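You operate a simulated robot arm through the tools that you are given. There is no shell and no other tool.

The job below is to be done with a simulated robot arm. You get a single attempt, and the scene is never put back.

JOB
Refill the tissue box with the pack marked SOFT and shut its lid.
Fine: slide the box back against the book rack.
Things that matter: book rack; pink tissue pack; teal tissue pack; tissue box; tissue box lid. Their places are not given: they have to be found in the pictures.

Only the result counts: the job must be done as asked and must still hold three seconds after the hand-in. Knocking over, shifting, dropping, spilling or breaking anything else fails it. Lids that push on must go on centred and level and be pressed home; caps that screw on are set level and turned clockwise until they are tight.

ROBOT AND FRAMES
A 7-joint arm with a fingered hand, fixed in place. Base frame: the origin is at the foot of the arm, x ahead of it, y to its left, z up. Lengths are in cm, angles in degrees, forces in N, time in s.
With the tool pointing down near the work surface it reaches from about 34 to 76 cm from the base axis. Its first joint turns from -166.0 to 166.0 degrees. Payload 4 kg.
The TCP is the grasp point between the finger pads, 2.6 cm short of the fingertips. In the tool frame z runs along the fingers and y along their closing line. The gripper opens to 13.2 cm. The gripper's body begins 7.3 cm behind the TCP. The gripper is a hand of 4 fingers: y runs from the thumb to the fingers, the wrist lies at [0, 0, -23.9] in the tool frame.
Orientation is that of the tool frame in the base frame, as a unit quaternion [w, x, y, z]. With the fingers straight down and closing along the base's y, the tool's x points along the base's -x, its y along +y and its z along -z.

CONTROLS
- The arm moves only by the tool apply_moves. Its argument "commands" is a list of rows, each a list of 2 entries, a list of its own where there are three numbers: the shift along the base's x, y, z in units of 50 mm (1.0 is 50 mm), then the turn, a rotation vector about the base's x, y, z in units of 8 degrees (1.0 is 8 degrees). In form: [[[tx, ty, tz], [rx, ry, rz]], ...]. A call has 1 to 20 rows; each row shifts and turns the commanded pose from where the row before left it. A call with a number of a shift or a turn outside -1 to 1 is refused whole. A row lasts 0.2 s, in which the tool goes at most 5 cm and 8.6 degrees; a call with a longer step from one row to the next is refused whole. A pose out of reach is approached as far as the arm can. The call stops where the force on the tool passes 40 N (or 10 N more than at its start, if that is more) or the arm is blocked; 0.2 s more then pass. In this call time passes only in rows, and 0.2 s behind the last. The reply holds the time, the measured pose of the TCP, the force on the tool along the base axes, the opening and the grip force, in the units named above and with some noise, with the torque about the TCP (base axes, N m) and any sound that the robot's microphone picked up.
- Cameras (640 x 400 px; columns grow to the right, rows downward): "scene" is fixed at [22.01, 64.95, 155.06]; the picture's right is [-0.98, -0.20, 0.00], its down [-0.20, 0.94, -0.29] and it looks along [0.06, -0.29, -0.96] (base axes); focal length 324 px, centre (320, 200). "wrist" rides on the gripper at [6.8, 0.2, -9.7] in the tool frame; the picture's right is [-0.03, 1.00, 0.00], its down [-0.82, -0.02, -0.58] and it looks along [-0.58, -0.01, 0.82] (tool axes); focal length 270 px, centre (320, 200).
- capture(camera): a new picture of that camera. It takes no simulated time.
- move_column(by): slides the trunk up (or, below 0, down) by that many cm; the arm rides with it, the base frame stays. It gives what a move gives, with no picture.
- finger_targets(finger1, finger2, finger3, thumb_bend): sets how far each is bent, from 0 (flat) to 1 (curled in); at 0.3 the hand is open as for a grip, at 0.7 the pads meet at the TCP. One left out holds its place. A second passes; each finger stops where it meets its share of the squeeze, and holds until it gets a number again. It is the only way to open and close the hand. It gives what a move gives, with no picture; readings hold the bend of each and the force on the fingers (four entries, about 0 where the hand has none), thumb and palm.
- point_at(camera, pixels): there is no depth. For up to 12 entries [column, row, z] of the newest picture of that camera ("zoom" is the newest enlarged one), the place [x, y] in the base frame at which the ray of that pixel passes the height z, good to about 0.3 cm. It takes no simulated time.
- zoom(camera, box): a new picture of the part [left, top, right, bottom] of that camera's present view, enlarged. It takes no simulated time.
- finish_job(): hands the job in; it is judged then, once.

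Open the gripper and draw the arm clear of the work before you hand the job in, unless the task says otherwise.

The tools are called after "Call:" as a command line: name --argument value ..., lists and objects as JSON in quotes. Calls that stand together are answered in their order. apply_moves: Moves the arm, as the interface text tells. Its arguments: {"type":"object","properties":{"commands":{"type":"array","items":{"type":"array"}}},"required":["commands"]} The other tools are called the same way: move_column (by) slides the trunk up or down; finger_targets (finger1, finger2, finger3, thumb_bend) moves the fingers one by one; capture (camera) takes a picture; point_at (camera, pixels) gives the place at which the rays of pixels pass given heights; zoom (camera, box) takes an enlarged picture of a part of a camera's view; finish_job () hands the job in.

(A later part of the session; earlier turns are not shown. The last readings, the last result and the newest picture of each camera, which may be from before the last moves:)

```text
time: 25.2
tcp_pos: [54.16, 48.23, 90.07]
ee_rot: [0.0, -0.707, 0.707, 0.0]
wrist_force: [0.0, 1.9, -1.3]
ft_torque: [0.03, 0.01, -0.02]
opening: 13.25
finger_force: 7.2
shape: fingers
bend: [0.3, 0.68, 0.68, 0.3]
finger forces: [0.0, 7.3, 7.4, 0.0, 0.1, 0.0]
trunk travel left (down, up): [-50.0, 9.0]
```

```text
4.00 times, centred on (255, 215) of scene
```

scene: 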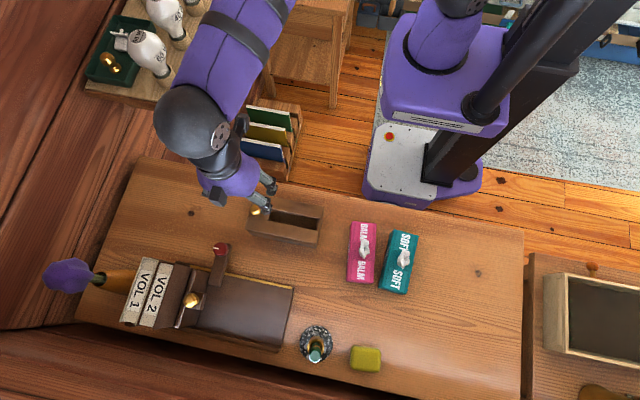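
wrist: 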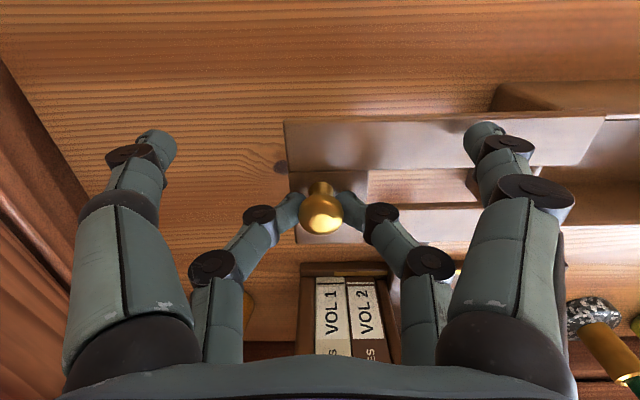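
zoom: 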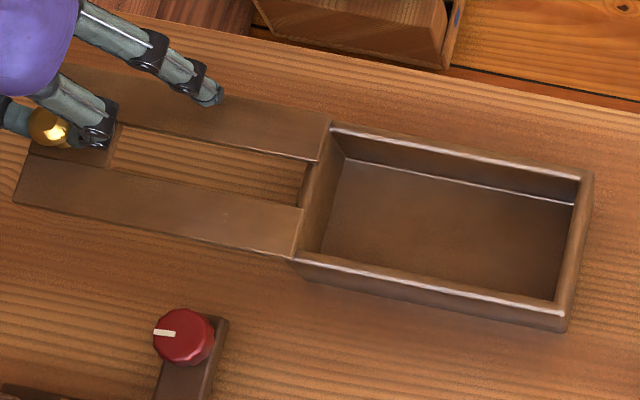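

The opening is now fully clear. Before letting go I'll check the lid is captive by pressing the knob down 0.2 cm and reading the force.

Call:
apply_moves --commands '[[[0, 0, -0.03], [0, 0, 0]]]'

Call:
apply_moves --commands '[[[0, 0, -0.03], [0, 0, 0]]]'

```text
time: 25.6
tcp_pos: [54.09, 48.32, 89.98]
ee_rot: [0.0, 0.707, -0.707, 0.0]
wrist_force: [-0.2, 0.0, 3.3]
ft_torque: [0.08, 0.03, 0.01]
opening: 13.26
finger_force: 6.9
shape: fingers
bend: [0.3, 0.68, 0.68, 0.3]
finger forces: [0.0, 7.2, 7.2, 0.0, 0.0, 0.0]
trunk travel left (down, up): [-50.0, 9.0]
```

```text
time: 26.0
tcp_pos: [54.0, 48.3, 89.88]
ee_rot: [0.0, -0.707, 0.707, 0.0]
wrist_force: [0.9, 0.7, 3.9]
ft_torque: [0.11, 0.01, -0.01]
opening: 13.27
finger_force: 7.4
shape: fingers
bend: [0.3, 0.69, 0.68, 0.3]
finger forces: [0.0, 7.1, 7.8, 0.1, 0.0, 0.1]
trunk travel left (down, up): [-50.0, 9.0]
```

The lid pushes back with ~4 N, so it is captive. I'll return to neutral height, release the knob and rise straight up.

Call:
apply_moves --commands '[[[0, 0, 0.05], [0, 0, 0]]]'

Call:
finger_targets --finger2 0.5 --finger3 0.5

Call:
apply_moves --commands '[[[0, 0, 0.5], [0, 0, 0]], [[0, 0, 0.8], [0, 0, 0]], [[0, 0, 0.8], [0, 0, 0]]]'

Call:
zoom --camera "scene" --box '[175, 165, 335, 265]'

```text
time: 26.4
tcp_pos: [54.07, 48.32, 89.99]
ee_rot: [0.001, 0.708, -0.706, -0.001]
wrist_force: [-0.6, -1.0, 1.9]
ft_torque: [0.05, 0.02, 0.0]
opening: 13.24
finger_force: 7.8
shape: fingers
bend: [0.3, 0.69, 0.68, 0.3]
finger forces: [0.0, 8.0, 7.7, 0.0, 0.0, 0.1]
trunk travel left (down, up): [-50.0, 9.0]
```

```text
time: 27.4
tcp_pos: [54.05, 48.39, 90.18]
ee_rot: [0.0, -0.707, 0.707, 0.0]
wrist_force: [1.3, -0.2, 4.7]
ft_torque: [0.03, 0.14, 0.05]
opening: 13.24
finger_force: 1.7
shape: fingers
bend: [0.3, 0.51, 0.5, 0.3]
finger forces: [0.0, 3.8, 0.1, 0.0, 0.1, 0.0]
trunk travel left (down, up): [-50.0, 9.0]
```

```text
time: 28.2
tcp_pos: [53.9, 48.1, 100.53]
ee_rot: [0.0, 0.707, -0.707, 0.0]
wrist_force: [0.2, 0.5, 0.5]
ft_torque: [0.02, -0.03, 0.02]
opening: 13.28
finger_force: 0.0
shape: fingers
bend: [0.3, 0.5, 0.5, 0.3]
finger forces: [0.0, 0.0, 0.0, 0.1, 0.0, 0.0]
out of reach, approached as far as the arm can: row 3
trunk travel left (down, up): [-50.0, 9.0]
```

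```text
4.00 times, centred on (255, 215) of scene
```

zoom: 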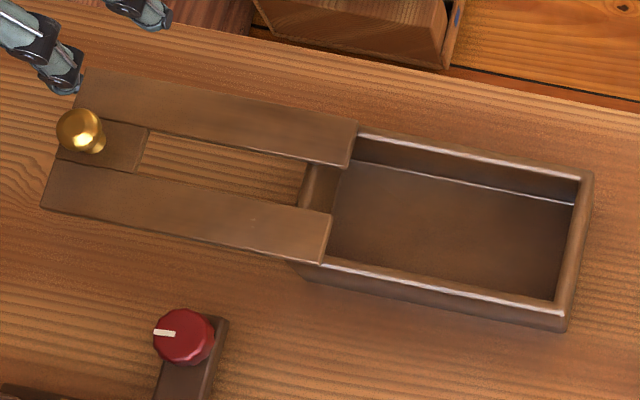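

On release finger2 dragged the lid back about 1.5 cm (its end is now near zoom x≈330–358), which may partly cover the opening. I'll measure the box interior precisely with a tighter zoom.

Call:
zoom --camera "scene" --box '[245, 190, 330, 255]'

```text
6.15 times, centred on (288, 222) of scene
```

zoom: 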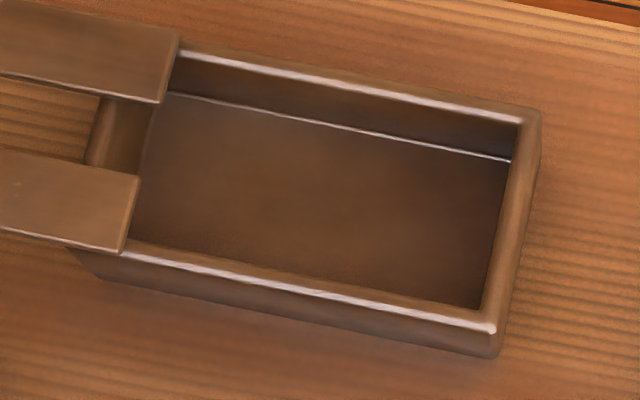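

I'll convert rim points (z≈86) and floor points (z≈80.7) from this zoom.

Call:
point_at --camera "zoom" --pixels '[[540, 112, 86], [519, 125, 86], [496, 337, 86], [484, 309, 86], [100, 97, 86], [122, 97, 86], [85, 163, 86], [178, 50, 86], [178, 60, 86], [150, 247, 86], [510, 160, 80.7], [165, 93, 80.7]]'

Call:
point_at --camera "zoom" --pixels '[[180, 38, 86.7], [160, 104, 86.7], [139, 176, 86.7], [123, 253, 86.7], [500, 357, 80], [110, 278, 80]]'

```text
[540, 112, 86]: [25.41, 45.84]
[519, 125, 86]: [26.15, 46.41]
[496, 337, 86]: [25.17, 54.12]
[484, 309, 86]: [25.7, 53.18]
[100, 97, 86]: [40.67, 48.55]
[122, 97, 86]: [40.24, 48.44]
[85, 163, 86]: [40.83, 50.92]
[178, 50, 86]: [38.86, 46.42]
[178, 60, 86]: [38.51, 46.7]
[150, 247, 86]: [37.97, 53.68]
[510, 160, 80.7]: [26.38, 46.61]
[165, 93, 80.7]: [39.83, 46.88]
```

```text
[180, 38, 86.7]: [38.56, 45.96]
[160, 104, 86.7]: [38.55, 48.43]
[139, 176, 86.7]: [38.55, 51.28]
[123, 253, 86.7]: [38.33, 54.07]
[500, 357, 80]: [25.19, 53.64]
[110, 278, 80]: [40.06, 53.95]
```

The box interior is about x 26.1–39.9, y 46.5–53.3 at the rim, and the lid's end sits at x≈38.5, so it must go ~1.5 cm further. I'll close the fingers, come down on the −x side of the knob (now x≈52.5) and push it.

Call:
apply_moves --commands '[[[-0.55, 0.02, 0], [0, 0, 0]], [[-0.55, 0.02, 0], [0, 0, 0]]]'

Call:
finger_targets --finger1 0.7 --finger2 0.7 --finger3 0.7 --thumb_bend 0.7

Call:
capture --camera "wrist"

```text
time: 28.8
tcp_pos: [50.5, 50.47, 101.31]
ee_rot: [-0.001, -0.707, 0.707, 0.0]
wrist_force: [0.0, 0.2, 0.2]
ft_torque: [0.01, 0.0, 0.0]
opening: 13.25
finger_force: 0.0
shape: fingers
bend: [0.3, 0.5, 0.5, 0.3]
finger forces: [0.0, 0.1, 0.0, 0.0, 0.0, 0.0]
out of reach, approached as far as the arm can: row 1, 2
trunk travel left (down, up): [-50.0, 9.0]
```

```text
time: 29.8
tcp_pos: [50.43, 50.5, 101.25]
ee_rot: [-0.002, -0.707, 0.707, -0.001]
wrist_force: [-0.5, 0.7, -0.6]
ft_torque: [0.03, -0.02, 0.01]
opening: 0.18
finger_force: 0.0
shape: fingers
bend: [0.7, 0.7, 0.7, 0.7]
finger forces: [0.1, 0.0, 0.0, 0.0, 0.0, 0.0]
trunk travel left (down, up): [-50.0, 9.0]
```

```text
taken
```

wrist: 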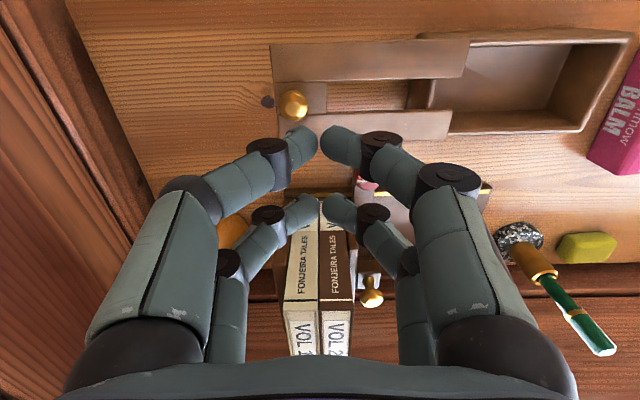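

The arm reports out of reach and sits at (50.4,50.5,101.3) instead of (48.5,48.5,100.5). I'll send small inward moves and lower slightly to get back to a well-reachable pose.

Call:
apply_moves --commands '[[[0, 0, 0], [0, 0, 0]], [[0, 0, -0.3], [0, 0, 0]], [[0, 0, -0.3], [0, 0, 0]]]'

```text
time: 30.6
tcp_pos: [50.98, 51.11, 98.43]
ee_rot: [0.001, 0.707, -0.707, 0.0]
wrist_force: [-0.1, 0.1, -0.2]
ft_torque: [-0.03, -0.01, 0.0]
opening: 0.15
finger_force: 0.1
shape: fingers
bend: [0.7, 0.7, 0.7, 0.7]
finger forces: [0.0, 0.1, 0.0, 0.0, 0.0, 0.0]
out of reach, approached as far as the arm can: row 2, 3
trunk travel left (down, up): [-50.0, 9.0]
```

It drifts outward as z drops, so the commanded point seems to be beyond reach in xy. I'll command moves inward in x and y and watch.

Call:
apply_moves --commands '[[[-0.4, -0.4, 0], [0, 0, 0]], [[-0.4, -0.4, 0], [0, 0, 0]]]'

```text
time: 31.2
tcp_pos: [50.55, 51.27, 99.55]
ee_rot: [0.001, 0.707, -0.707, 0.0]
wrist_force: [-0.6, 0.0, -0.6]
ft_torque: [0.01, 0.0, -0.01]
opening: 0.14
finger_force: 0.1
shape: fingers
bend: [0.7, 0.7, 0.7, 0.7]
finger forces: [0.1, 0.1, 0.0, 0.0, 0.0, 0.1]
out of reach, approached as far as the arm can: row 1, 2
trunk travel left (down, up): [-50.0, 9.0]
```

The arm seems stuck on some joint limit (it can't come inward at this height). I'll try turning the tool back by −8° yaw steps toward its original orientation to free it, staying high.

Call:
apply_moves --commands '[[[0, 0, 0], [0, 0, -1]], [[0, 0, 0], [0, 0, -1]]]'

Call:
capture --camera "scene"

```text
time: 31.8
tcp_pos: [50.52, 51.15, 99.43]
ee_rot: [-0.001, -0.602, 0.799, -0.001]
wrist_force: [-0.3, 0.7, -0.1]
ft_torque: [-0.02, -0.03, 0.02]
opening: 0.17
finger_force: 0.1
shape: fingers
bend: [0.7, 0.7, 0.7, 0.7]
finger forces: [0.0, 0.1, 0.0, 0.0, 0.0, 0.0]
trunk travel left (down, up): [-50.0, 9.0]
```

```text
taken
```

scene: 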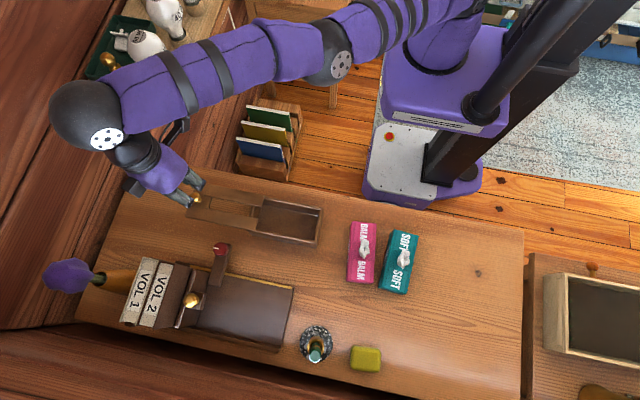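

The −16° yaw cleared the fault and the commanded pose equals the measured one. Now I'll try moving inward from here in x and y.

Call:
apply_moves --commands '[[[-0.3, -0.3, 0], [0, 0, 0]]]'

```text
time: 32.2
tcp_pos: [50.3, 51.06, 99.96]
ee_rot: [0.0, -0.601, 0.799, -0.001]
wrist_force: [-0.6, -0.5, 0.9]
ft_torque: [-0.01, 0.03, 0.03]
opening: 0.13
finger_force: 0.2
shape: fingers
bend: [0.7, 0.7, 0.7, 0.7]
finger forces: [0.0, 0.0, 0.1, 0.0, 0.0, 0.0]
out of reach, approached as far as the arm can: row 1
trunk travel left (down, up): [-50.0, 9.0]
```

The constraint behaves like a fully stretched arm (stuck at the straight-elbow singularity). I'll command a larger radial inward step, plus some upward motion, to make the elbow bend; all objects are well below.

Call:
apply_moves --commands '[[[-0.65, -0.65, 0.3], [0, 0, 0]], [[-0.65, -0.65, 0.3], [0, 0, 0]], [[-0.65, -0.65, 0.0], [0, 0, 0]]]'

```text
time: 33.0
tcp_pos: [47.94, 49.94, 107.06]
ee_rot: [-0.003, -0.602, 0.799, 0.0]
wrist_force: [0.0, 0.5, 0.5]
ft_torque: [0.0, 0.03, -0.01]
opening: 0.12
finger_force: 0.0
shape: fingers
bend: [0.7, 0.7, 0.7, 0.7]
finger forces: [0.0, 0.1, 0.0, 0.1, 0.0, 0.0]
out of reach, approached as far as the arm can: row 1, 2, 3
trunk travel left (down, up): [-50.0, 9.0]
```

The measured points fit a sphere around a shoulder near z≈95, so the elbow is straight. Moving downward should make the elbow flex the natural way; I'll go down 10 cm in steps from z=107 (lid/knob tops are ≤90).

Call:
apply_moves --commands '[[[0, 0, -0.4], [0, 0, 0]], [[0, 0, -0.4], [0, 0, 0]], [[0, 0, -0.4], [0, 0, 0]], [[0, 0, -0.4], [0, 0, 0]], [[0, 0, -0.4], [0, 0, 0]]]'

```text
time: 34.2
tcp_pos: [49.97, 52.23, 97.67]
ee_rot: [-0.001, -0.602, 0.799, 0.0]
wrist_force: [0.2, -0.2, -0.1]
ft_torque: [0.02, 0.03, 0.0]
opening: 0.14
finger_force: 0.2
shape: fingers
bend: [0.7, 0.7, 0.7, 0.7]
finger forces: [0.1, 0.0, 0.0, 0.0, 0.0, 0.0]
out of reach, approached as far as the arm can: row 1, 2, 3, 4, 5
trunk travel left (down, up): [-50.0, 9.0]
```

Still stretched. A tilt of the tool has a first-order effect through the elbow, so I'll tilt the fingers 8° inward while shifting the TCP inward (keeping the wrist still), then undo and see whether the elbow frees.

Call:
apply_moves --commands '[[[-0.456, -0.476, 0.1], [-0.722, 0.691, 0]], [[-0.456, -0.476, 0.1], [-0.722, 0.691, 0]]]'

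```text
time: 34.8
tcp_pos: [44.96, 48.54, 98.7]
ee_rot: [-0.128, -0.61, 0.781, -0.028]
wrist_force: [-0.1, 0.5, -0.9]
ft_torque: [0.04, -0.03, 0.01]
opening: 0.13
finger_force: 0.0
shape: fingers
bend: [0.7, 0.7, 0.7, 0.7]
finger forces: [0.0, 0.0, 0.0, 0.1, 0.0, 0.1]
out of reach, approached as far as the arm can: row 2
trunk travel left (down, up): [-50.0, 9.0]
```

The tilt worked (tool z now leans 15° inward). Now I'll test moving inward in small steps while continuing the tilt back a little.

Call:
apply_moves --commands '[[[-0.3, -0.32, 0], [0, 0, 0]], [[-0.3, -0.32, 0], [0, 0, 0]]]'

```text
time: 35.4
tcp_pos: [42.28, 44.22, 98.8]
ee_rot: [-0.137, -0.596, 0.791, -0.022]
wrist_force: [-0.3, 0.3, -0.1]
ft_torque: [0.02, 0.0, 0.0]
opening: 0.1
finger_force: 0.0
shape: fingers
bend: [0.7, 0.7, 0.7, 0.7]
finger forces: [0.0, 0.0, 0.0, 0.0, 0.1, 0.1]
trunk travel left (down, up): [-50.0, 9.0]
```

Free again. I'll restore the vertical tool and the +90° yaw here (TCP ≈(42,44,99)), well inside reach.

Call:
apply_moves --commands '[[[0, 0, 0], [0.722, -0.691, 0]], [[0, 0, 0], [0.722, -0.691, 0]], [[0, 0, 0], [0, 0, 1]], [[0, 0, 0], [0, 0, 1]]]'

```text
time: 36.4
tcp_pos: [42.33, 44.31, 98.81]
ee_rot: [0.0, 0.708, -0.706, 0.0]
wrist_force: [0.2, 0.3, 0.1]
ft_torque: [-0.03, -0.01, -0.01]
opening: 0.13
finger_force: 0.0
shape: fingers
bend: [0.7, 0.7, 0.7, 0.7]
finger forces: [0.0, 0.1, 0.0, 0.0, 0.0, 0.1]
trunk travel left (down, up): [-50.0, 9.0]
```

Orientation is restored. I'll move to about (47,48.3,94) and look at the knob before pushing.

Call:
apply_moves --commands '[[[0.45, 0.4, -0.48], [0, 0, 0]], [[0.45, 0.4, -0.48], [0, 0, 0]]]'

Call:
capture --camera "wrist"

```text
time: 37.0
tcp_pos: [46.67, 48.21, 93.95]
ee_rot: [0.0, 0.708, -0.706, 0.0]
wrist_force: [0.5, 0.0, -0.1]
ft_torque: [-0.01, 0.01, 0.0]
opening: 0.15
finger_force: 0.1
shape: fingers
bend: [0.7, 0.7, 0.7, 0.7]
finger forces: [0.0, 0.1, 0.0, 0.1, 0.0, 0.0]
trunk travel left (down, up): [-50.0, 9.0]
```

```text
taken
```

wrist: 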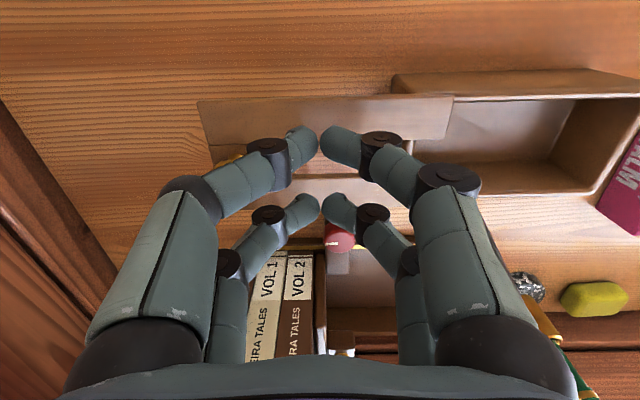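

The bent fingers have wide knuckles, so pushing would be sloppy; gripping the knob again is cleaner. I'll open (far pair 0.5, near pair 0.3), shift to x≈52.5 and look.

Call:
finger_targets --finger1 0.3 --finger2 0.52 --finger3 0.52 --thumb_bend 0.3

Call:
apply_moves --commands '[[[0.58, 0.01, 0], [0, 0, 0]], [[0.58, 0.01, 0], [0, 0, 0]]]'

Call:
capture --camera "wrist"

```text
time: 38.0
tcp_pos: [46.62, 48.27, 93.93]
ee_rot: [0.0, 0.707, -0.707, 0.0]
wrist_force: [0.1, 0.4, 0.5]
ft_torque: [-0.03, -0.02, 0.0]
opening: 13.25
finger_force: 0.1
shape: fingers
bend: [0.3, 0.52, 0.52, 0.3]
finger forces: [0.0, 0.0, 0.0, 0.0, 0.1, 0.1]
trunk travel left (down, up): [-50.0, 9.0]
```

```text
time: 38.6
tcp_pos: [52.47, 48.31, 93.91]
ee_rot: [0.0, 0.707, -0.707, -0.001]
wrist_force: [0.6, -0.5, -0.3]
ft_torque: [-0.01, 0.01, 0.02]
opening: 13.26
finger_force: 0.0
shape: fingers
bend: [0.3, 0.52, 0.52, 0.3]
finger forces: [0.0, 0.0, 0.0, 0.1, 0.0, 0.1]
trunk travel left (down, up): [-50.0, 9.0]
```

```text
taken
```

wrist: 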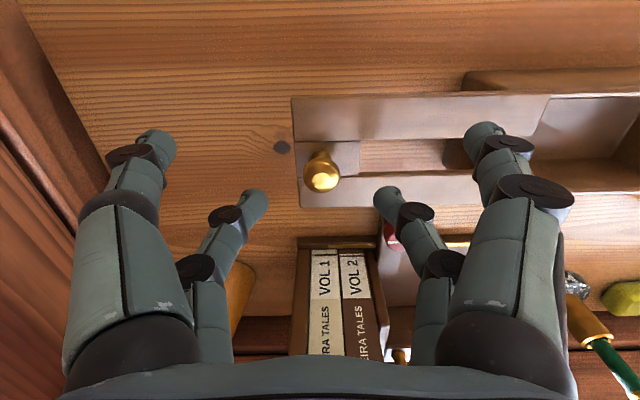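

The knob (322,172) is centred. I'll descend to z≈90.6, a bit higher than before, and grip it.

Call:
apply_moves --commands '[[[0, 0, -0.22], [0, 0, 0]], [[0, 0, -0.22], [0, 0, 0]], [[0, 0, -0.22], [0, 0, 0]]]'

Call:
finger_targets --finger2 0.75 --finger3 0.75

```text
time: 39.4
tcp_pos: [52.52, 48.36, 90.62]
ee_rot: [-0.001, -0.707, 0.707, -0.001]
wrist_force: [0.2, -0.2, 0.2]
ft_torque: [0.01, 0.0, 0.02]
opening: 13.25
finger_force: 0.1
shape: fingers
bend: [0.3, 0.52, 0.52, 0.3]
finger forces: [0.1, 0.0, 0.1, 0.0, 0.0, 0.1]
trunk travel left (down, up): [-50.0, 9.0]
```

```text
time: 40.4
tcp_pos: [52.52, 48.4, 90.66]
ee_rot: [0.0, -0.707, 0.707, 0.0]
wrist_force: [-0.3, 0.2, -0.2]
ft_torque: [-0.08, 0.03, -0.01]
opening: 13.27
finger_force: 6.0
shape: fingers
bend: [0.3, 0.67, 0.67, 0.3]
finger forces: [0.1, 6.4, 6.1, 0.1, 0.1, 0.0]
trunk travel left (down, up): [-50.0, 9.0]
```

Gripped at 6 N. I'll pull +1.7 cm in x slowly, then open the two fingers only slightly to avoid dragging the lid.

Call:
apply_moves --commands '[[[0.085, 0, 0], [0, 0, 0]], [[0.085, 0, 0], [0, 0, 0]], [[0.085, 0, 0], [0, 0, 0]], [[0.085, 0, 0], [0, 0, 0]]]'

Call:
finger_targets --finger2 0.62 --finger3 0.62

Call:
zoom --camera "scene" --box '[175, 165, 335, 265]'

Call:
capture --camera "wrist"

```text
time: 41.4
tcp_pos: [54.13, 48.43, 90.55]
ee_rot: [0.001, 0.708, -0.707, 0.0]
wrist_force: [0.0, 0.4, 0.2]
ft_torque: [-0.05, -0.03, 0.02]
opening: 13.26
finger_force: 6.6
shape: fingers
bend: [0.3, 0.67, 0.67, 0.3]
finger forces: [0.0, 6.4, 6.3, 0.1, 0.0, 0.0]
trunk travel left (down, up): [-50.0, 9.0]
```

```text
time: 42.4
tcp_pos: [54.17, 48.42, 90.59]
ee_rot: [0.0, 0.708, -0.706, -0.001]
wrist_force: [0.9, 0.0, 0.4]
ft_torque: [0.02, 0.01, 0.0]
opening: 13.26
finger_force: 0.1
shape: fingers
bend: [0.3, 0.62, 0.62, 0.3]
finger forces: [0.0, 0.0, 0.0, 0.0, 0.0, 0.1]
trunk travel left (down, up): [-50.0, 9.0]
```

```text
4.00 times, centred on (255, 215) of scene
```

zoom: 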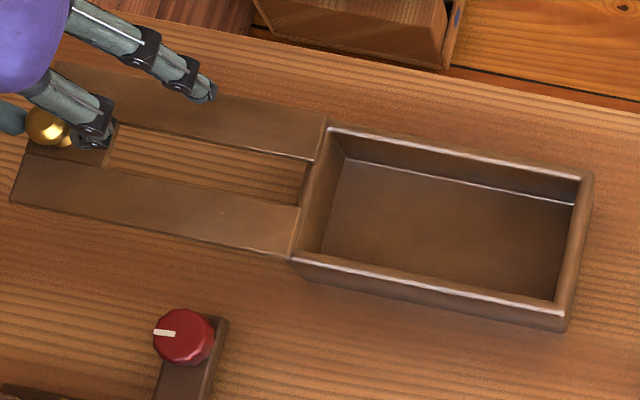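

```text
taken
```

wrist: 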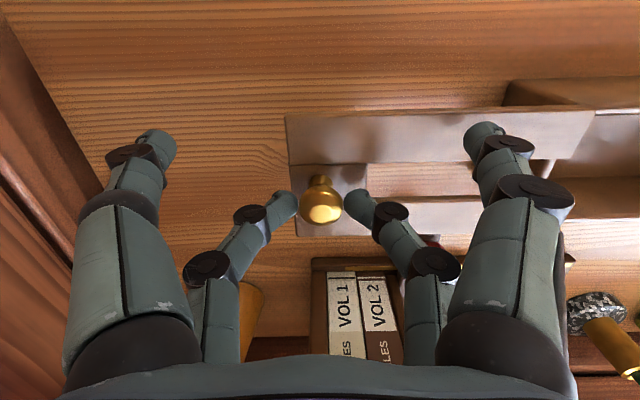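

The lid is fully open and released. I'll rise 0.5 cm, open a bit wider, rise to z≈93.5 and then move inward (−x) before going higher, to avoid the stretched-arm limit.

Call:
apply_moves --commands '[[[0, 0, 0.1], [0, 0, 0]]]'

Call:
finger_targets --finger2 0.55 --finger3 0.55

Call:
apply_moves --commands '[[[0, 0, 0.25], [0, 0, 0]], [[-0.05, 0, 0.3], [0, 0, 0]], [[-0.5, -0.2, 0.2], [0, 0, 0]], [[-0.6, -0.3, 0.3], [0, 0, 0]], [[-0.6, -0.3, 0.5], [0, 0, 0]]]'

Call:
capture --camera "scene"

```text
time: 42.8
tcp_pos: [54.25, 48.39, 91.13]
ee_rot: [0.0, 0.708, -0.706, 0.0]
wrist_force: [-0.5, 0.6, -0.2]
ft_torque: [0.01, 0.03, -0.05]
opening: 13.29
finger_force: 0.1
shape: fingers
bend: [0.3, 0.62, 0.62, 0.3]
finger forces: [0.1, 0.0, 0.0, 0.1, 0.1, 0.0]
trunk travel left (down, up): [-50.0, 9.0]
```

```text
time: 43.8
tcp_pos: [54.23, 48.41, 91.29]
ee_rot: [0.0, -0.707, 0.708, -0.001]
wrist_force: [0.0, -0.3, 1.0]
ft_torque: [0.01, -0.02, -0.02]
opening: 13.25
finger_force: 0.2
shape: fingers
bend: [0.3, 0.55, 0.55, 0.3]
finger forces: [0.1, 0.0, 0.0, 0.0, 0.0, 0.1]
trunk travel left (down, up): [-50.0, 9.0]
```

```text
time: 45.0
tcp_pos: [45.44, 44.34, 99.06]
ee_rot: [0.0, 0.707, -0.707, 0.0]
wrist_force: [-0.7, 0.3, -0.1]
ft_torque: [-0.01, -0.02, 0.0]
opening: 13.26
finger_force: 0.0
shape: fingers
bend: [0.3, 0.55, 0.55, 0.3]
finger forces: [0.0, 0.0, 0.0, 0.0, 0.0, 0.1]
trunk travel left (down, up): [-50.0, 9.0]
```

```text
taken
```

scene: 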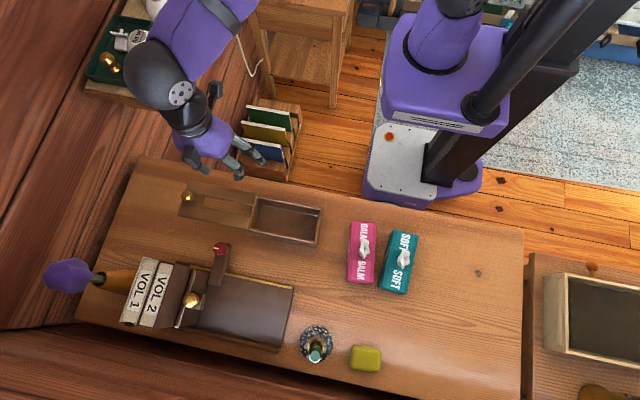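

The lid is open and undisturbed (knob at scene (187,197)). Now I'll travel at z≈100 to about (10,43.5) to look at the packs.

Call:
apply_moves --commands '[[[-0.88, -0.02, 0.02], [0, 0, 0]], [[-0.88, -0.02, 0.02], [0, 0, 0]], [[-0.88, -0.02, 0.02], [0, 0, 0]], [[-0.88, -0.02, 0.02], [0, 0, 0]], [[-0.88, -0.02, 0.02], [0, 0, 0]], [[-0.88, -0.02, 0.02], [0, 0, 0]], [[-0.88, -0.02, 0.02], [0, 0, 0]], [[-0.88, -0.02, 0.02], [0, 0, 0]]]'

Call:
finger_targets --finger1 0.3 --finger2 0.3 --finger3 0.3 --thumb_bend 0.3

Call:
capture --camera "wrist"

Call:
zoom --camera "scene" --box '[335, 215, 435, 305]'

```text
time: 46.8
tcp_pos: [10.08, 43.42, 99.86]
ee_rot: [0.0, 0.708, -0.707, -0.001]
wrist_force: [-0.7, 0.2, -0.2]
ft_torque: [0.0, 0.0, -0.01]
opening: 13.26
finger_force: 0.1
shape: fingers
bend: [0.3, 0.55, 0.55, 0.3]
finger forces: [0.1, 0.1, 0.1, 0.0, 0.0, 0.1]
trunk travel left (down, up): [-50.0, 9.0]
```

```text
time: 47.8
tcp_pos: [10.2, 43.4, 99.92]
ee_rot: [-0.001, 0.707, -0.707, 0.0]
wrist_force: [0.0, -0.2, 0.6]
ft_torque: [-0.02, -0.01, 0.01]
opening: 13.24
finger_force: 0.0
shape: fingers
bend: [0.3, 0.3, 0.3, 0.3]
finger forces: [0.0, 0.0, 0.0, 0.0, 0.0, 0.0]
trunk travel left (down, up): [-50.0, 9.0]
```

```text
taken
```

wrist: 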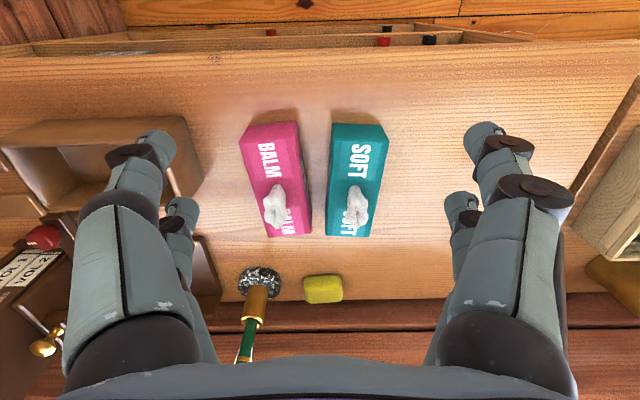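

```text
4.44 times, centred on (385, 260) of scene
```

zoom: 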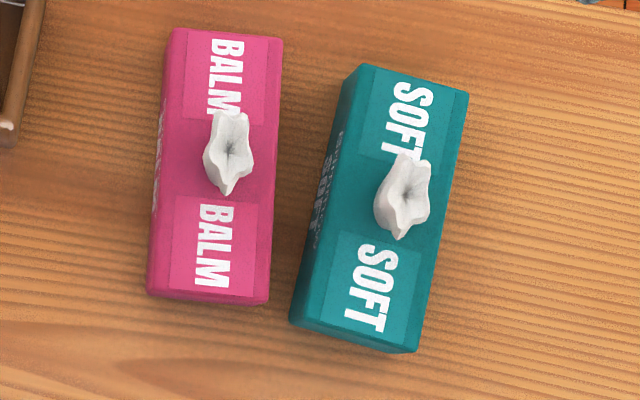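

The SOFT pack is at wrist (325-388,122-238). I'll zoom the wrist view on it and collect corner points from both cameras.

Call:
point_at --camera "zoom" --pixels '[[362, 66, 84], [362, 66, 88], [467, 95, 84], [467, 95, 88], [416, 344, 84], [416, 344, 88], [303, 322, 84], [303, 322, 88], [398, 185, 88], [398, 185, 92], [416, 352, 80], [292, 322, 80]]'

Call:
zoom --camera "wrist" --box '[230, 95, 400, 250]'

```text
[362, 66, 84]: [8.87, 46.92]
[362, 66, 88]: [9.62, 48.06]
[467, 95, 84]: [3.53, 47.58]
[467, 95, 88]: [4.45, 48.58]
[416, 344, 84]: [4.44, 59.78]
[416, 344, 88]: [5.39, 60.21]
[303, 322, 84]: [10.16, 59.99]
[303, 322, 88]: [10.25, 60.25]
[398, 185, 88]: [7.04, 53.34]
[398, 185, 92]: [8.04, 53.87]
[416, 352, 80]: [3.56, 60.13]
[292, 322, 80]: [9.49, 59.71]
```

```text
2.58 times, centred on (315, 172) of wrist
```

zoom: 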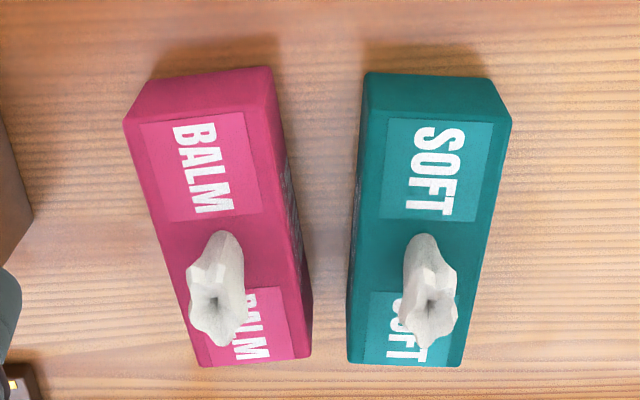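

I'll triangulate the SOFT pack's top corners from this zoom.

Call:
point_at --camera "zoom" --pixels '[[368, 112, 84], [368, 112, 88], [511, 120, 84], [511, 120, 88], [462, 366, 84], [462, 366, 88], [348, 362, 84], [348, 362, 88], [430, 310, 88], [430, 310, 92], [368, 73, 80], [488, 80, 80]]'

```text
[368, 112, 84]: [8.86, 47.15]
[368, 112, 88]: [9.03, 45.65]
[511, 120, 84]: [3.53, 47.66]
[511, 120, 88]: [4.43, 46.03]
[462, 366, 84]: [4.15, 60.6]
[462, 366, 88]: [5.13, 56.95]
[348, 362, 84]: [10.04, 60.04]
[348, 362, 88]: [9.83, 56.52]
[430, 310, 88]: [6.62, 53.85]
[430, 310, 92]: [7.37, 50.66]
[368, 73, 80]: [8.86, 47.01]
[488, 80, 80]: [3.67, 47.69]
```

Triangulation: SOFT pack top z≈84.3 (4.3 cm tall), about 5.5×12.8 cm, centre ≈(6.8,53.6), long axis ≈5° clockwise from y; tuft at ≈(6.9,53.4), top z≈88.5. Gripping it by the tuft avoids the pink pack and the box walls, so I'll turn the tool to yaw −5° and move to a viewpoint at about (−3,53.6,100).

Call:
apply_moves --commands '[[[-0.22, 0.17, 0], [0, 0, -0.99]], [[-0.22, 0.17, 0], [0, 0, -0.99]], [[-0.22, 0.17, 0], [0, 0, -0.99]], [[-0.22, 0.17, 0], [0, 0, -0.99]], [[-0.22, 0.17, 0], [0, 0, -0.99]], [[-0.22, 0.17, 0], [0, 0, -0.99]], [[-0.22, 0.17, 0], [0, 0, -0.99]], [[-0.22, 0.17, 0], [0, 0, -0.99]], [[-0.22, 0.17, 0], [0, 0, -0.99]], [[-0.22, 0.17, 0], [0, 0, -0.99]], [[-0.22, 0.17, 0], [0, 0, -0.99]], [[-0.22, 0.17, 0], [0, 0, -0.99]]]'

Call:
capture --camera "wrist"

Call:
zoom --camera "wrist" --box '[220, 120, 420, 270]'

```text
time: 50.4
tcp_pos: [-2.9, 53.84, 99.73]
ee_rot: [0.0, 0.045, 0.999, 0.0]
wrist_force: [-0.5, -0.7, 0.0]
ft_torque: [-0.03, 0.04, -0.01]
opening: 13.27
finger_force: 0.0
shape: fingers
bend: [0.3, 0.3, 0.3, 0.3]
finger forces: [0.0, 0.0, 0.2, 0.1, 0.0, 0.1]
trunk travel left (down, up): [-50.0, 9.0]
```

```text
taken
```

wrist: 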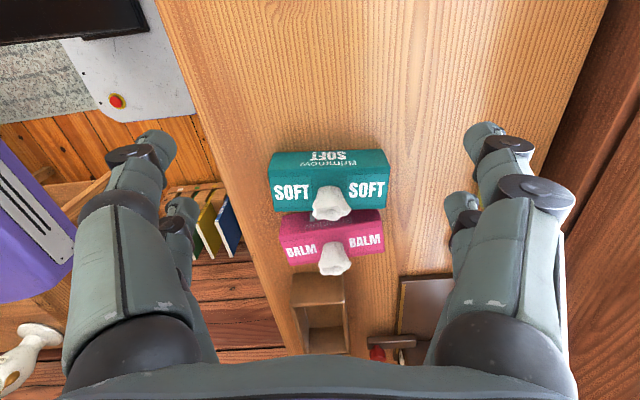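

```text
2.67 times, centred on (320, 195) of wrist
```

zoom: 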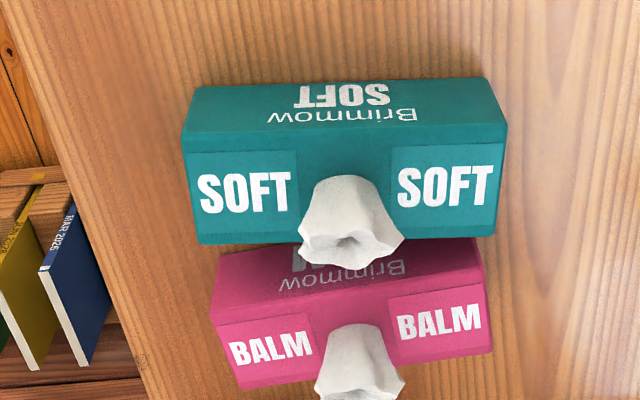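

The pack edges slope about 2° in this view, so the pack's yaw is nearer −3°. I'll compute top corners at z=84.3 and the tuft from this zoom.

Call:
point_at --camera "zoom" --pixels '[[184, 136, 84.3], [506, 123, 84.3], [202, 244, 84.3], [494, 235, 84.3], [198, 88, 80], [488, 80, 80], [350, 245, 88.5], [350, 245, 88], [345, 180, 84.3], [345, 190, 85.5]]'

```text
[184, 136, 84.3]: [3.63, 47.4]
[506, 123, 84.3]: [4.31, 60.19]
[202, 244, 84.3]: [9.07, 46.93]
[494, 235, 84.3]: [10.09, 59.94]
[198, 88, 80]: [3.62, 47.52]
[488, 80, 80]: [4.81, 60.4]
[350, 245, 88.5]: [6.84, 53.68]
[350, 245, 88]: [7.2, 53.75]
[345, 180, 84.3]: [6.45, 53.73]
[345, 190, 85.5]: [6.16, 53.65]
```

Corners give a 12.9×5.55 cm pack centred at (6.78,53.62), yaw ≈−4°. I'll set the far pair to 0.5, move to TCP ≈(4.8,53.8,94) and look before descending over the tuft.

Call:
finger_targets --finger1 0.25 --finger2 0.52 --finger3 0.52 --thumb_bend 0.25

Call:
apply_moves --commands '[[[0.77, 0, -0.4], [0, 0, 0]], [[0.77, 0, -0.4], [0, 0, 0]], [[0, 0, -0.35], [0, 0, 0]]]'

Call:
capture --camera "wrist"

```text
time: 51.4
tcp_pos: [-2.93, 53.66, 99.73]
ee_rot: [0.001, 0.044, 0.999, -0.001]
wrist_force: [0.4, 0.3, -0.4]
ft_torque: [-0.02, 0.0, 0.0]
opening: 14.3
finger_force: 0.0
shape: fingers
bend: [0.25, 0.52, 0.52, 0.25]
finger forces: [0.0, 0.0, 0.0, 0.0, 0.1, 0.1]
trunk travel left (down, up): [-50.0, 9.0]
```

```text
time: 52.2
tcp_pos: [4.93, 53.81, 93.91]
ee_rot: [0.0, 0.044, 0.999, 0.0]
wrist_force: [-0.4, 0.5, 0.3]
ft_torque: [0.02, 0.0, 0.01]
opening: 14.32
finger_force: 0.1
shape: fingers
bend: [0.25, 0.52, 0.52, 0.25]
finger forces: [0.0, 0.0, 0.1, 0.0, 0.0, 0.1]
trunk travel left (down, up): [-50.0, 9.0]
```

```text
taken
```

wrist: 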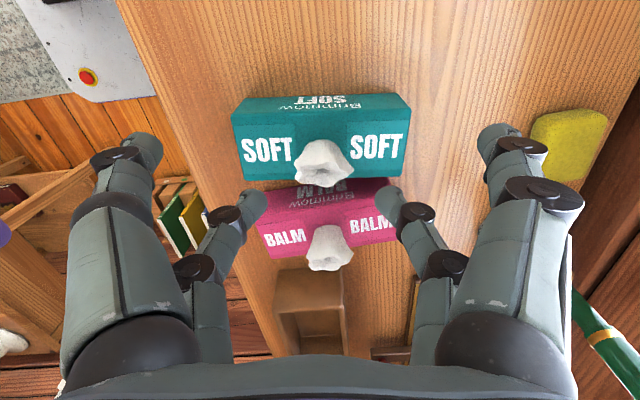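

The tuft (322,165) is centred in column. I'll descend to z≈90.5 and check again.

Call:
apply_moves --commands '[[[0, 0, -0.35], [0, 0, 0]], [[0, 0, -0.35], [0, 0, 0]]]'

Call:
zoom --camera "wrist" --box '[200, 80, 440, 280]'

```text
time: 52.8
tcp_pos: [4.64, 53.74, 90.48]
ee_rot: [0.0, 0.043, 0.999, 0.001]
wrist_force: [0.3, -0.4, -0.1]
ft_torque: [0.04, 0.02, 0.03]
opening: 14.32
finger_force: 0.1
shape: fingers
bend: [0.25, 0.52, 0.52, 0.25]
finger forces: [0.0, 0.1, 0.1, 0.1, 0.0, 0.0]
trunk travel left (down, up): [-50.0, 9.0]
```

```text
2.00 times, centred on (320, 180) of wrist
```

zoom: 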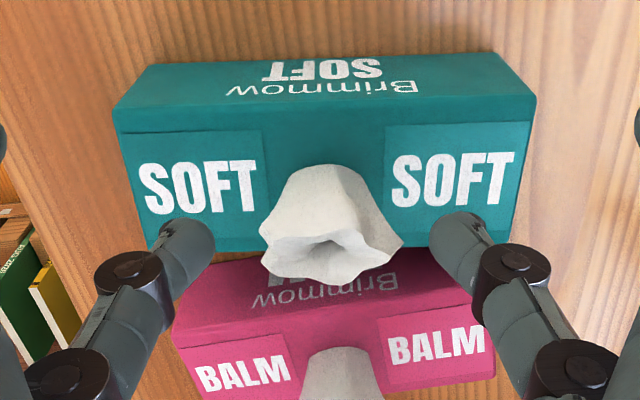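

The tuft (top centre ≈(322,203)) is centred between the far tips and in line with them. I'll descend 2.5 cm to z≈88 and close the far pair gently.

Call:
apply_moves --commands '[[[0, 0, -0.25], [0, 0, 0]], [[0, 0, -0.25], [0, 0, 0]]]'

Call:
finger_targets --finger2 0.62 --finger3 0.62

Call:
zoom --camera "wrist" --box '[180, 80, 460, 280]'

```text
time: 53.4
tcp_pos: [4.88, 53.71, 88.01]
ee_rot: [0.0, 0.044, 0.999, 0.0]
wrist_force: [0.8, 0.1, -0.3]
ft_torque: [0.0, 0.0, 0.02]
opening: 14.3
finger_force: 0.0
shape: fingers
bend: [0.25, 0.52, 0.52, 0.25]
finger forces: [0.0, 0.1, 0.1, 0.0, 0.1, 0.0]
trunk travel left (down, up): [-50.0, 9.0]
```

```text
time: 54.4
tcp_pos: [4.83, 53.6, 87.99]
ee_rot: [0.0, 0.044, 0.999, 0.0]
wrist_force: [-0.8, 0.1, -0.4]
ft_torque: [0.04, -0.03, -0.02]
opening: 14.31
finger_force: 0.4
shape: fingers
bend: [0.25, 0.61, 0.61, 0.25]
finger forces: [0.1, 0.9, 0.5, 0.0, 0.0, 0.0]
trunk travel left (down, up): [-50.0, 9.0]
```

```text
2.00 times, centred on (320, 180) of wrist
```

zoom: 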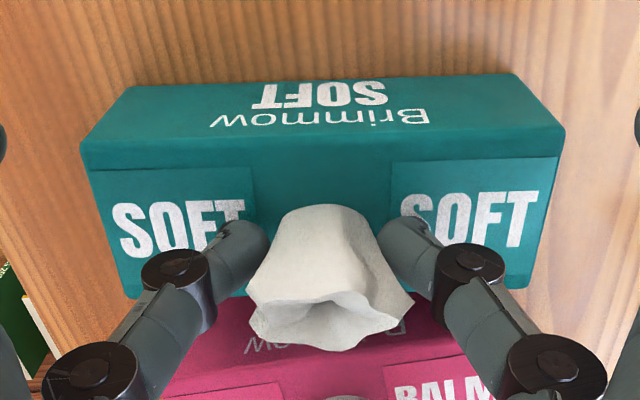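

Contact at 0.61 with light force: the tuft is solid, about 3 cm wide. I'll squeeze firmly and lift 1 cm to test.

Call:
finger_targets --finger2 0.78 --finger3 0.78

Call:
apply_moves --commands '[[[0, 0, 0.06], [0, 0, 0]], [[0, 0, 0.06], [0, 0, 0]], [[0, 0, 0.08], [0, 0, 0]]]'

Call:
zoom --camera "wrist" --box '[180, 80, 460, 280]'

```text
time: 55.4
tcp_pos: [4.88, 53.72, 87.83]
ee_rot: [0.0, 0.043, 0.999, 0.0]
wrist_force: [-0.1, 0.8, 0.0]
ft_torque: [0.02, 0.04, 0.0]
opening: 14.31
finger_force: 6.3
shape: fingers
bend: [0.25, 0.62, 0.63, 0.25]
finger forces: [0.0, 6.4, 6.4, 0.0, 0.0, 0.0]
trunk travel left (down, up): [-50.0, 9.0]
```

```text
time: 56.2
tcp_pos: [4.81, 53.72, 88.98]
ee_rot: [0.0, 0.043, 0.999, 0.0]
wrist_force: [0.2, 0.2, -1.1]
ft_torque: [-0.01, 0.01, -0.02]
opening: 14.29
finger_force: 6.5
shape: fingers
bend: [0.25, 0.62, 0.63, 0.25]
finger forces: [0.0, 6.4, 6.5, 0.0, 0.1, 0.0]
trunk travel left (down, up): [-50.0, 9.0]
```

```text
2.00 times, centred on (320, 180) of wrist
```

zoom: 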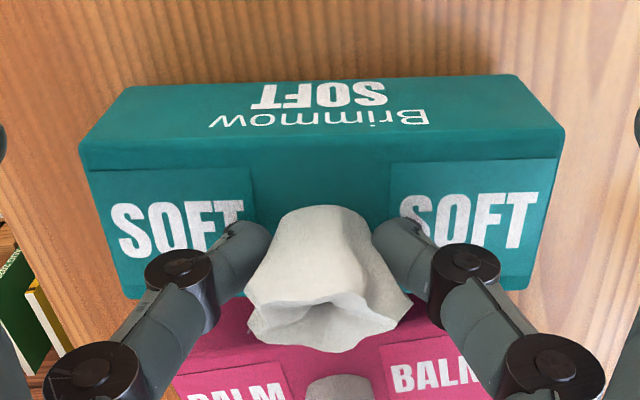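

The pack lifts with about 1.1 N load and stays level. I'll raise it straight to z≈100.

Call:
apply_moves --commands '[[[0, 0, 0.3], [0, 0, 0]], [[0, 0, 0.5], [0, 0, 0]], [[0, 0, 0.5], [0, 0, 0]], [[0, 0, 0.5], [0, 0, 0]], [[0, 0, 0.4], [0, 0, 0]]]'

Call:
capture --camera "wrist"

Call:
capture --camera "scene"

```text
time: 57.4
tcp_pos: [4.7, 53.73, 100.09]
ee_rot: [0.0, 0.044, 0.999, 0.0]
wrist_force: [0.2, -0.2, -1.5]
ft_torque: [0.0, -0.01, 0.0]
opening: 14.3
finger_force: 6.2
shape: fingers
bend: [0.25, 0.62, 0.63, 0.25]
finger forces: [0.1, 6.4, 6.4, 0.0, 0.0, 0.0]
trunk travel left (down, up): [-50.0, 9.0]
```

```text
taken
```

wrist: 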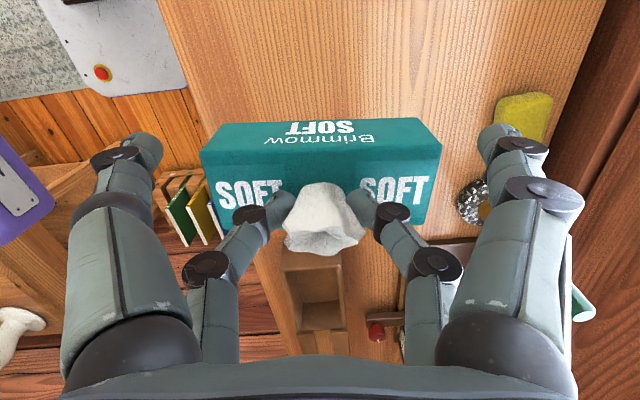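

```text
taken
```

scene: 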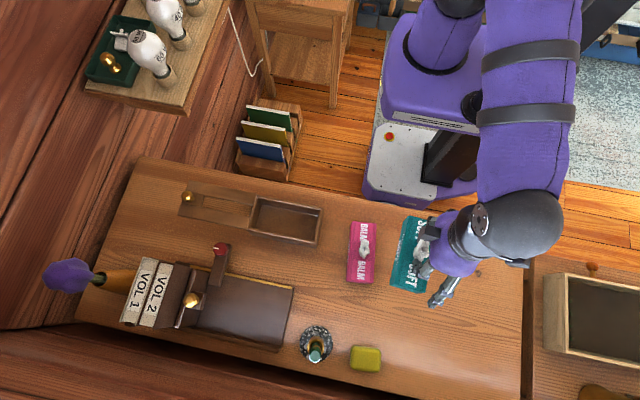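

The pack hangs level and is rotated about +2° relative to the tool. I'll rotate +93° and carry it to TCP ≈(33,48,100) above the box.

Call:
apply_moves --commands '[[[0.47, -0.095, 0.02], [0, 0, 0.969]], [[0.47, -0.095, 0.02], [0, 0, 0.969]], [[0.47, -0.095, 0.02], [0, 0, 0.969]], [[0.47, -0.095, 0.02], [0, 0, 0.969]], [[0.47, -0.095, 0.02], [0, 0, 0.969]], [[0.47, -0.095, 0.02], [0, 0, 0.969]], [[0.47, -0.095, 0.02], [0, 0, 0.969]], [[0.47, -0.095, 0.02], [0, 0, 0.969]], [[0.47, -0.095, 0.02], [0, 0, 0.969]], [[0.47, -0.095, 0.02], [0, 0, 0.969]], [[0.47, -0.095, 0.02], [0, 0, 0.969]], [[0.47, -0.095, 0.02], [0, 0, 0.969]]]'

Call:
capture --camera "wrist"

Call:
zoom --camera "scene" --box '[180, 150, 360, 270]'

```text
time: 60.0
tcp_pos: [33.03, 47.97, 101.18]
ee_rot: [-0.001, -0.695, 0.719, 0.0]
wrist_force: [-0.1, 0.7, -1.5]
ft_torque: [-0.02, 0.0, 0.0]
opening: 14.35
finger_force: 6.7
shape: fingers
bend: [0.25, 0.62, 0.63, 0.25]
finger forces: [0.0, 6.4, 6.4, 0.0, 0.1, 0.0]
trunk travel left (down, up): [-50.0, 9.0]
```

```text
taken
```

wrist: 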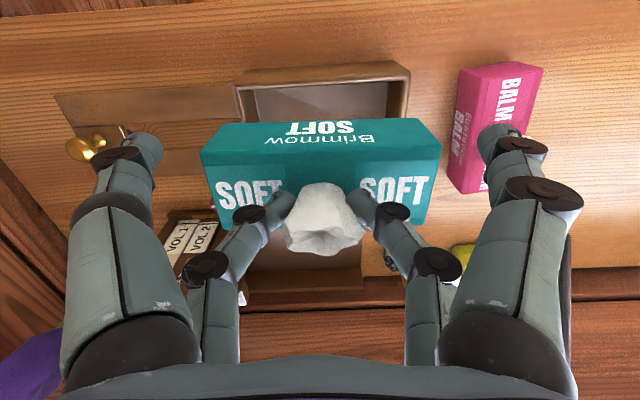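

```text
3.33 times, centred on (270, 210) of scene
```

zoom: 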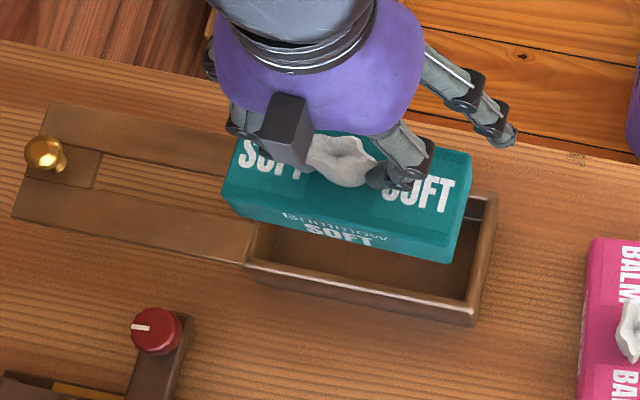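

The pack hangs above the box. With pack top ≈97.6 and bottom ≈93.3 now, I'll measure its corners and the box rim in the wrist view to align them.

Call:
zoom --camera "wrist" --box '[190, 50, 450, 240]'

```text
2.11 times, centred on (320, 145) of wrist
```

zoom: 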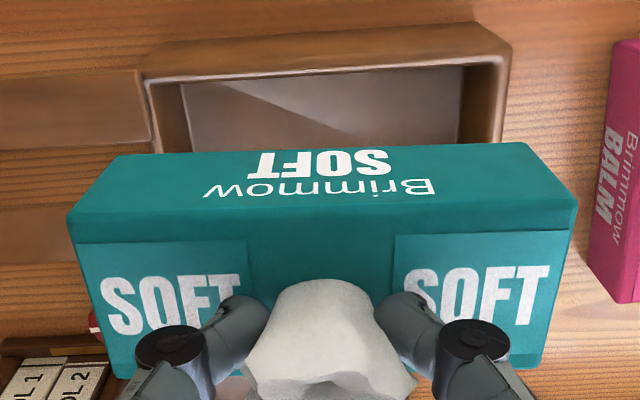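

The box rim slope (−0.06) versus the pack edge slope (−0.033) implies the pack needs about +1.3° more yaw. I'll get the positions of both from this zoom.

Call:
point_at --camera "zoom" --pixels '[[68, 222, 97.65], [577, 205, 97.65], [113, 155, 93.3], [525, 142, 93.3], [143, 82, 86], [512, 58, 86], [183, 83, 86], [465, 67, 86], [165, 46, 80], [482, 23, 80], [130, 379, 97.65], [538, 368, 97.65]]'

```text
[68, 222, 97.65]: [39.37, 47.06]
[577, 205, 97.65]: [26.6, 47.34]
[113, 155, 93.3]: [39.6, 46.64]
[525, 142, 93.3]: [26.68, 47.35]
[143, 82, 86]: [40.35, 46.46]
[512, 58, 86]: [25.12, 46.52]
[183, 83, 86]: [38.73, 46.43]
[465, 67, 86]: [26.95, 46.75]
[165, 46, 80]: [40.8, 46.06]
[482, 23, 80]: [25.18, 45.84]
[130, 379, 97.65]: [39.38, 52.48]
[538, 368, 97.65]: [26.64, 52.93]
```

The pack centre is at (33.0,49.95), which matches the box interior centre (≈33.0,49.9). I'll tuck the near pair to 0.6, turn +1.6°, and lower so the pack bottom is just above the rim (TCP z≈95).

Call:
finger_targets --finger1 0.6 --thumb_bend 0.6

Call:
apply_moves --commands '[[[0, 0, -0.4], [0, 0, 0.2]], [[0, 0, -0.4], [0, 0, 0]], [[0, 0, -0.4], [0, 0, 0]]]'

Call:
capture --camera "wrist"

Call:
zoom --camera "scene" --box '[220, 175, 340, 265]'

```text
time: 61.0
tcp_pos: [33.03, 47.98, 101.19]
ee_rot: [0.0, -0.695, 0.719, 0.0]
wrist_force: [0.0, 0.7, -0.9]
ft_torque: [-0.01, -0.01, 0.0]
opening: 3.31
finger_force: 6.5
shape: fingers
bend: [0.6, 0.62, 0.63, 0.6]
finger forces: [0.0, 6.4, 6.5, 0.0, 0.0, 0.0]
trunk travel left (down, up): [-50.0, 9.0]
```

```text
time: 61.8
tcp_pos: [33.06, 47.91, 95.16]
ee_rot: [0.001, -0.704, 0.71, 0.0]
wrist_force: [0.4, -0.4, -1.3]
ft_torque: [0.02, 0.0, -0.01]
opening: 3.29
finger_force: 6.8
shape: fingers
bend: [0.6, 0.62, 0.63, 0.6]
finger forces: [0.1, 6.5, 6.5, 0.0, 0.0, 0.0]
trunk travel left (down, up): [-50.0, 9.0]
```

```text
taken
```

wrist: 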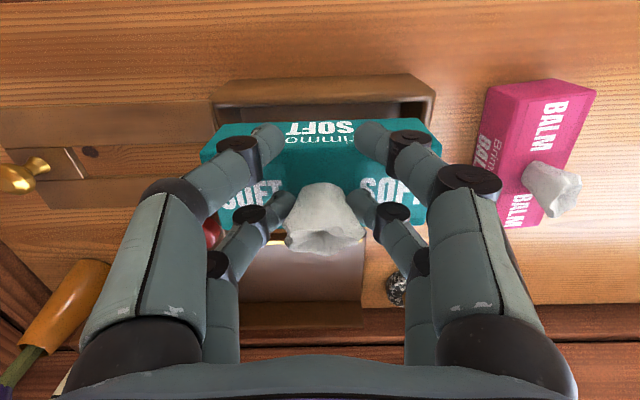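

```text
4.44 times, centred on (280, 220) of scene
```

zoom: 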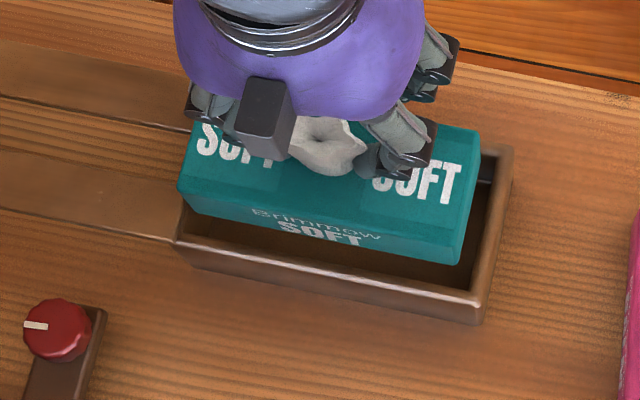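

I'll check the alignment now with the scene zoom: +y lower edge (188,210)–(461,263) at z≈87.3 and −x top corner.

Call:
point_at --camera "zoom" --pixels '[[190, 211, 87.3], [460, 263, 87.3], [180, 188, 91.6], [463, 238, 91.6], [480, 130, 91.6], [178, 243, 86], [487, 305, 86], [514, 150, 86], [183, 255, 86]]'

Call:
zoom --camera "wrist" --box '[190, 60, 450, 240]'

```text
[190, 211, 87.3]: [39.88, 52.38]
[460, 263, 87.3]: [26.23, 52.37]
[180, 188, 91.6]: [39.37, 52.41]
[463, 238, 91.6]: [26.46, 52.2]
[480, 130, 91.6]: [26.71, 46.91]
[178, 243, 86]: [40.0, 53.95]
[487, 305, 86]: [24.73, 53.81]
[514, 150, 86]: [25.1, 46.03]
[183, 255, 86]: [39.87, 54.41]
```

```text
2.22 times, centred on (320, 150) of wrist
```

zoom: 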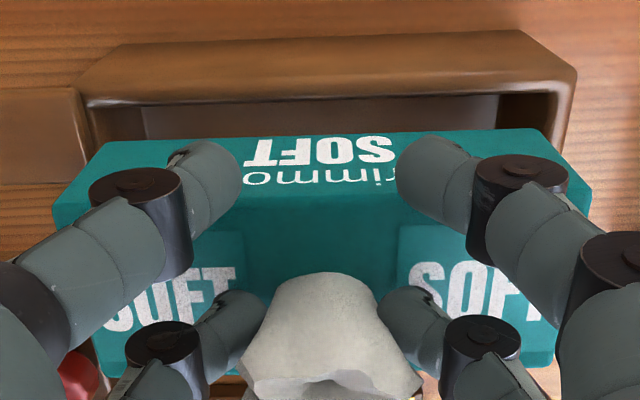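

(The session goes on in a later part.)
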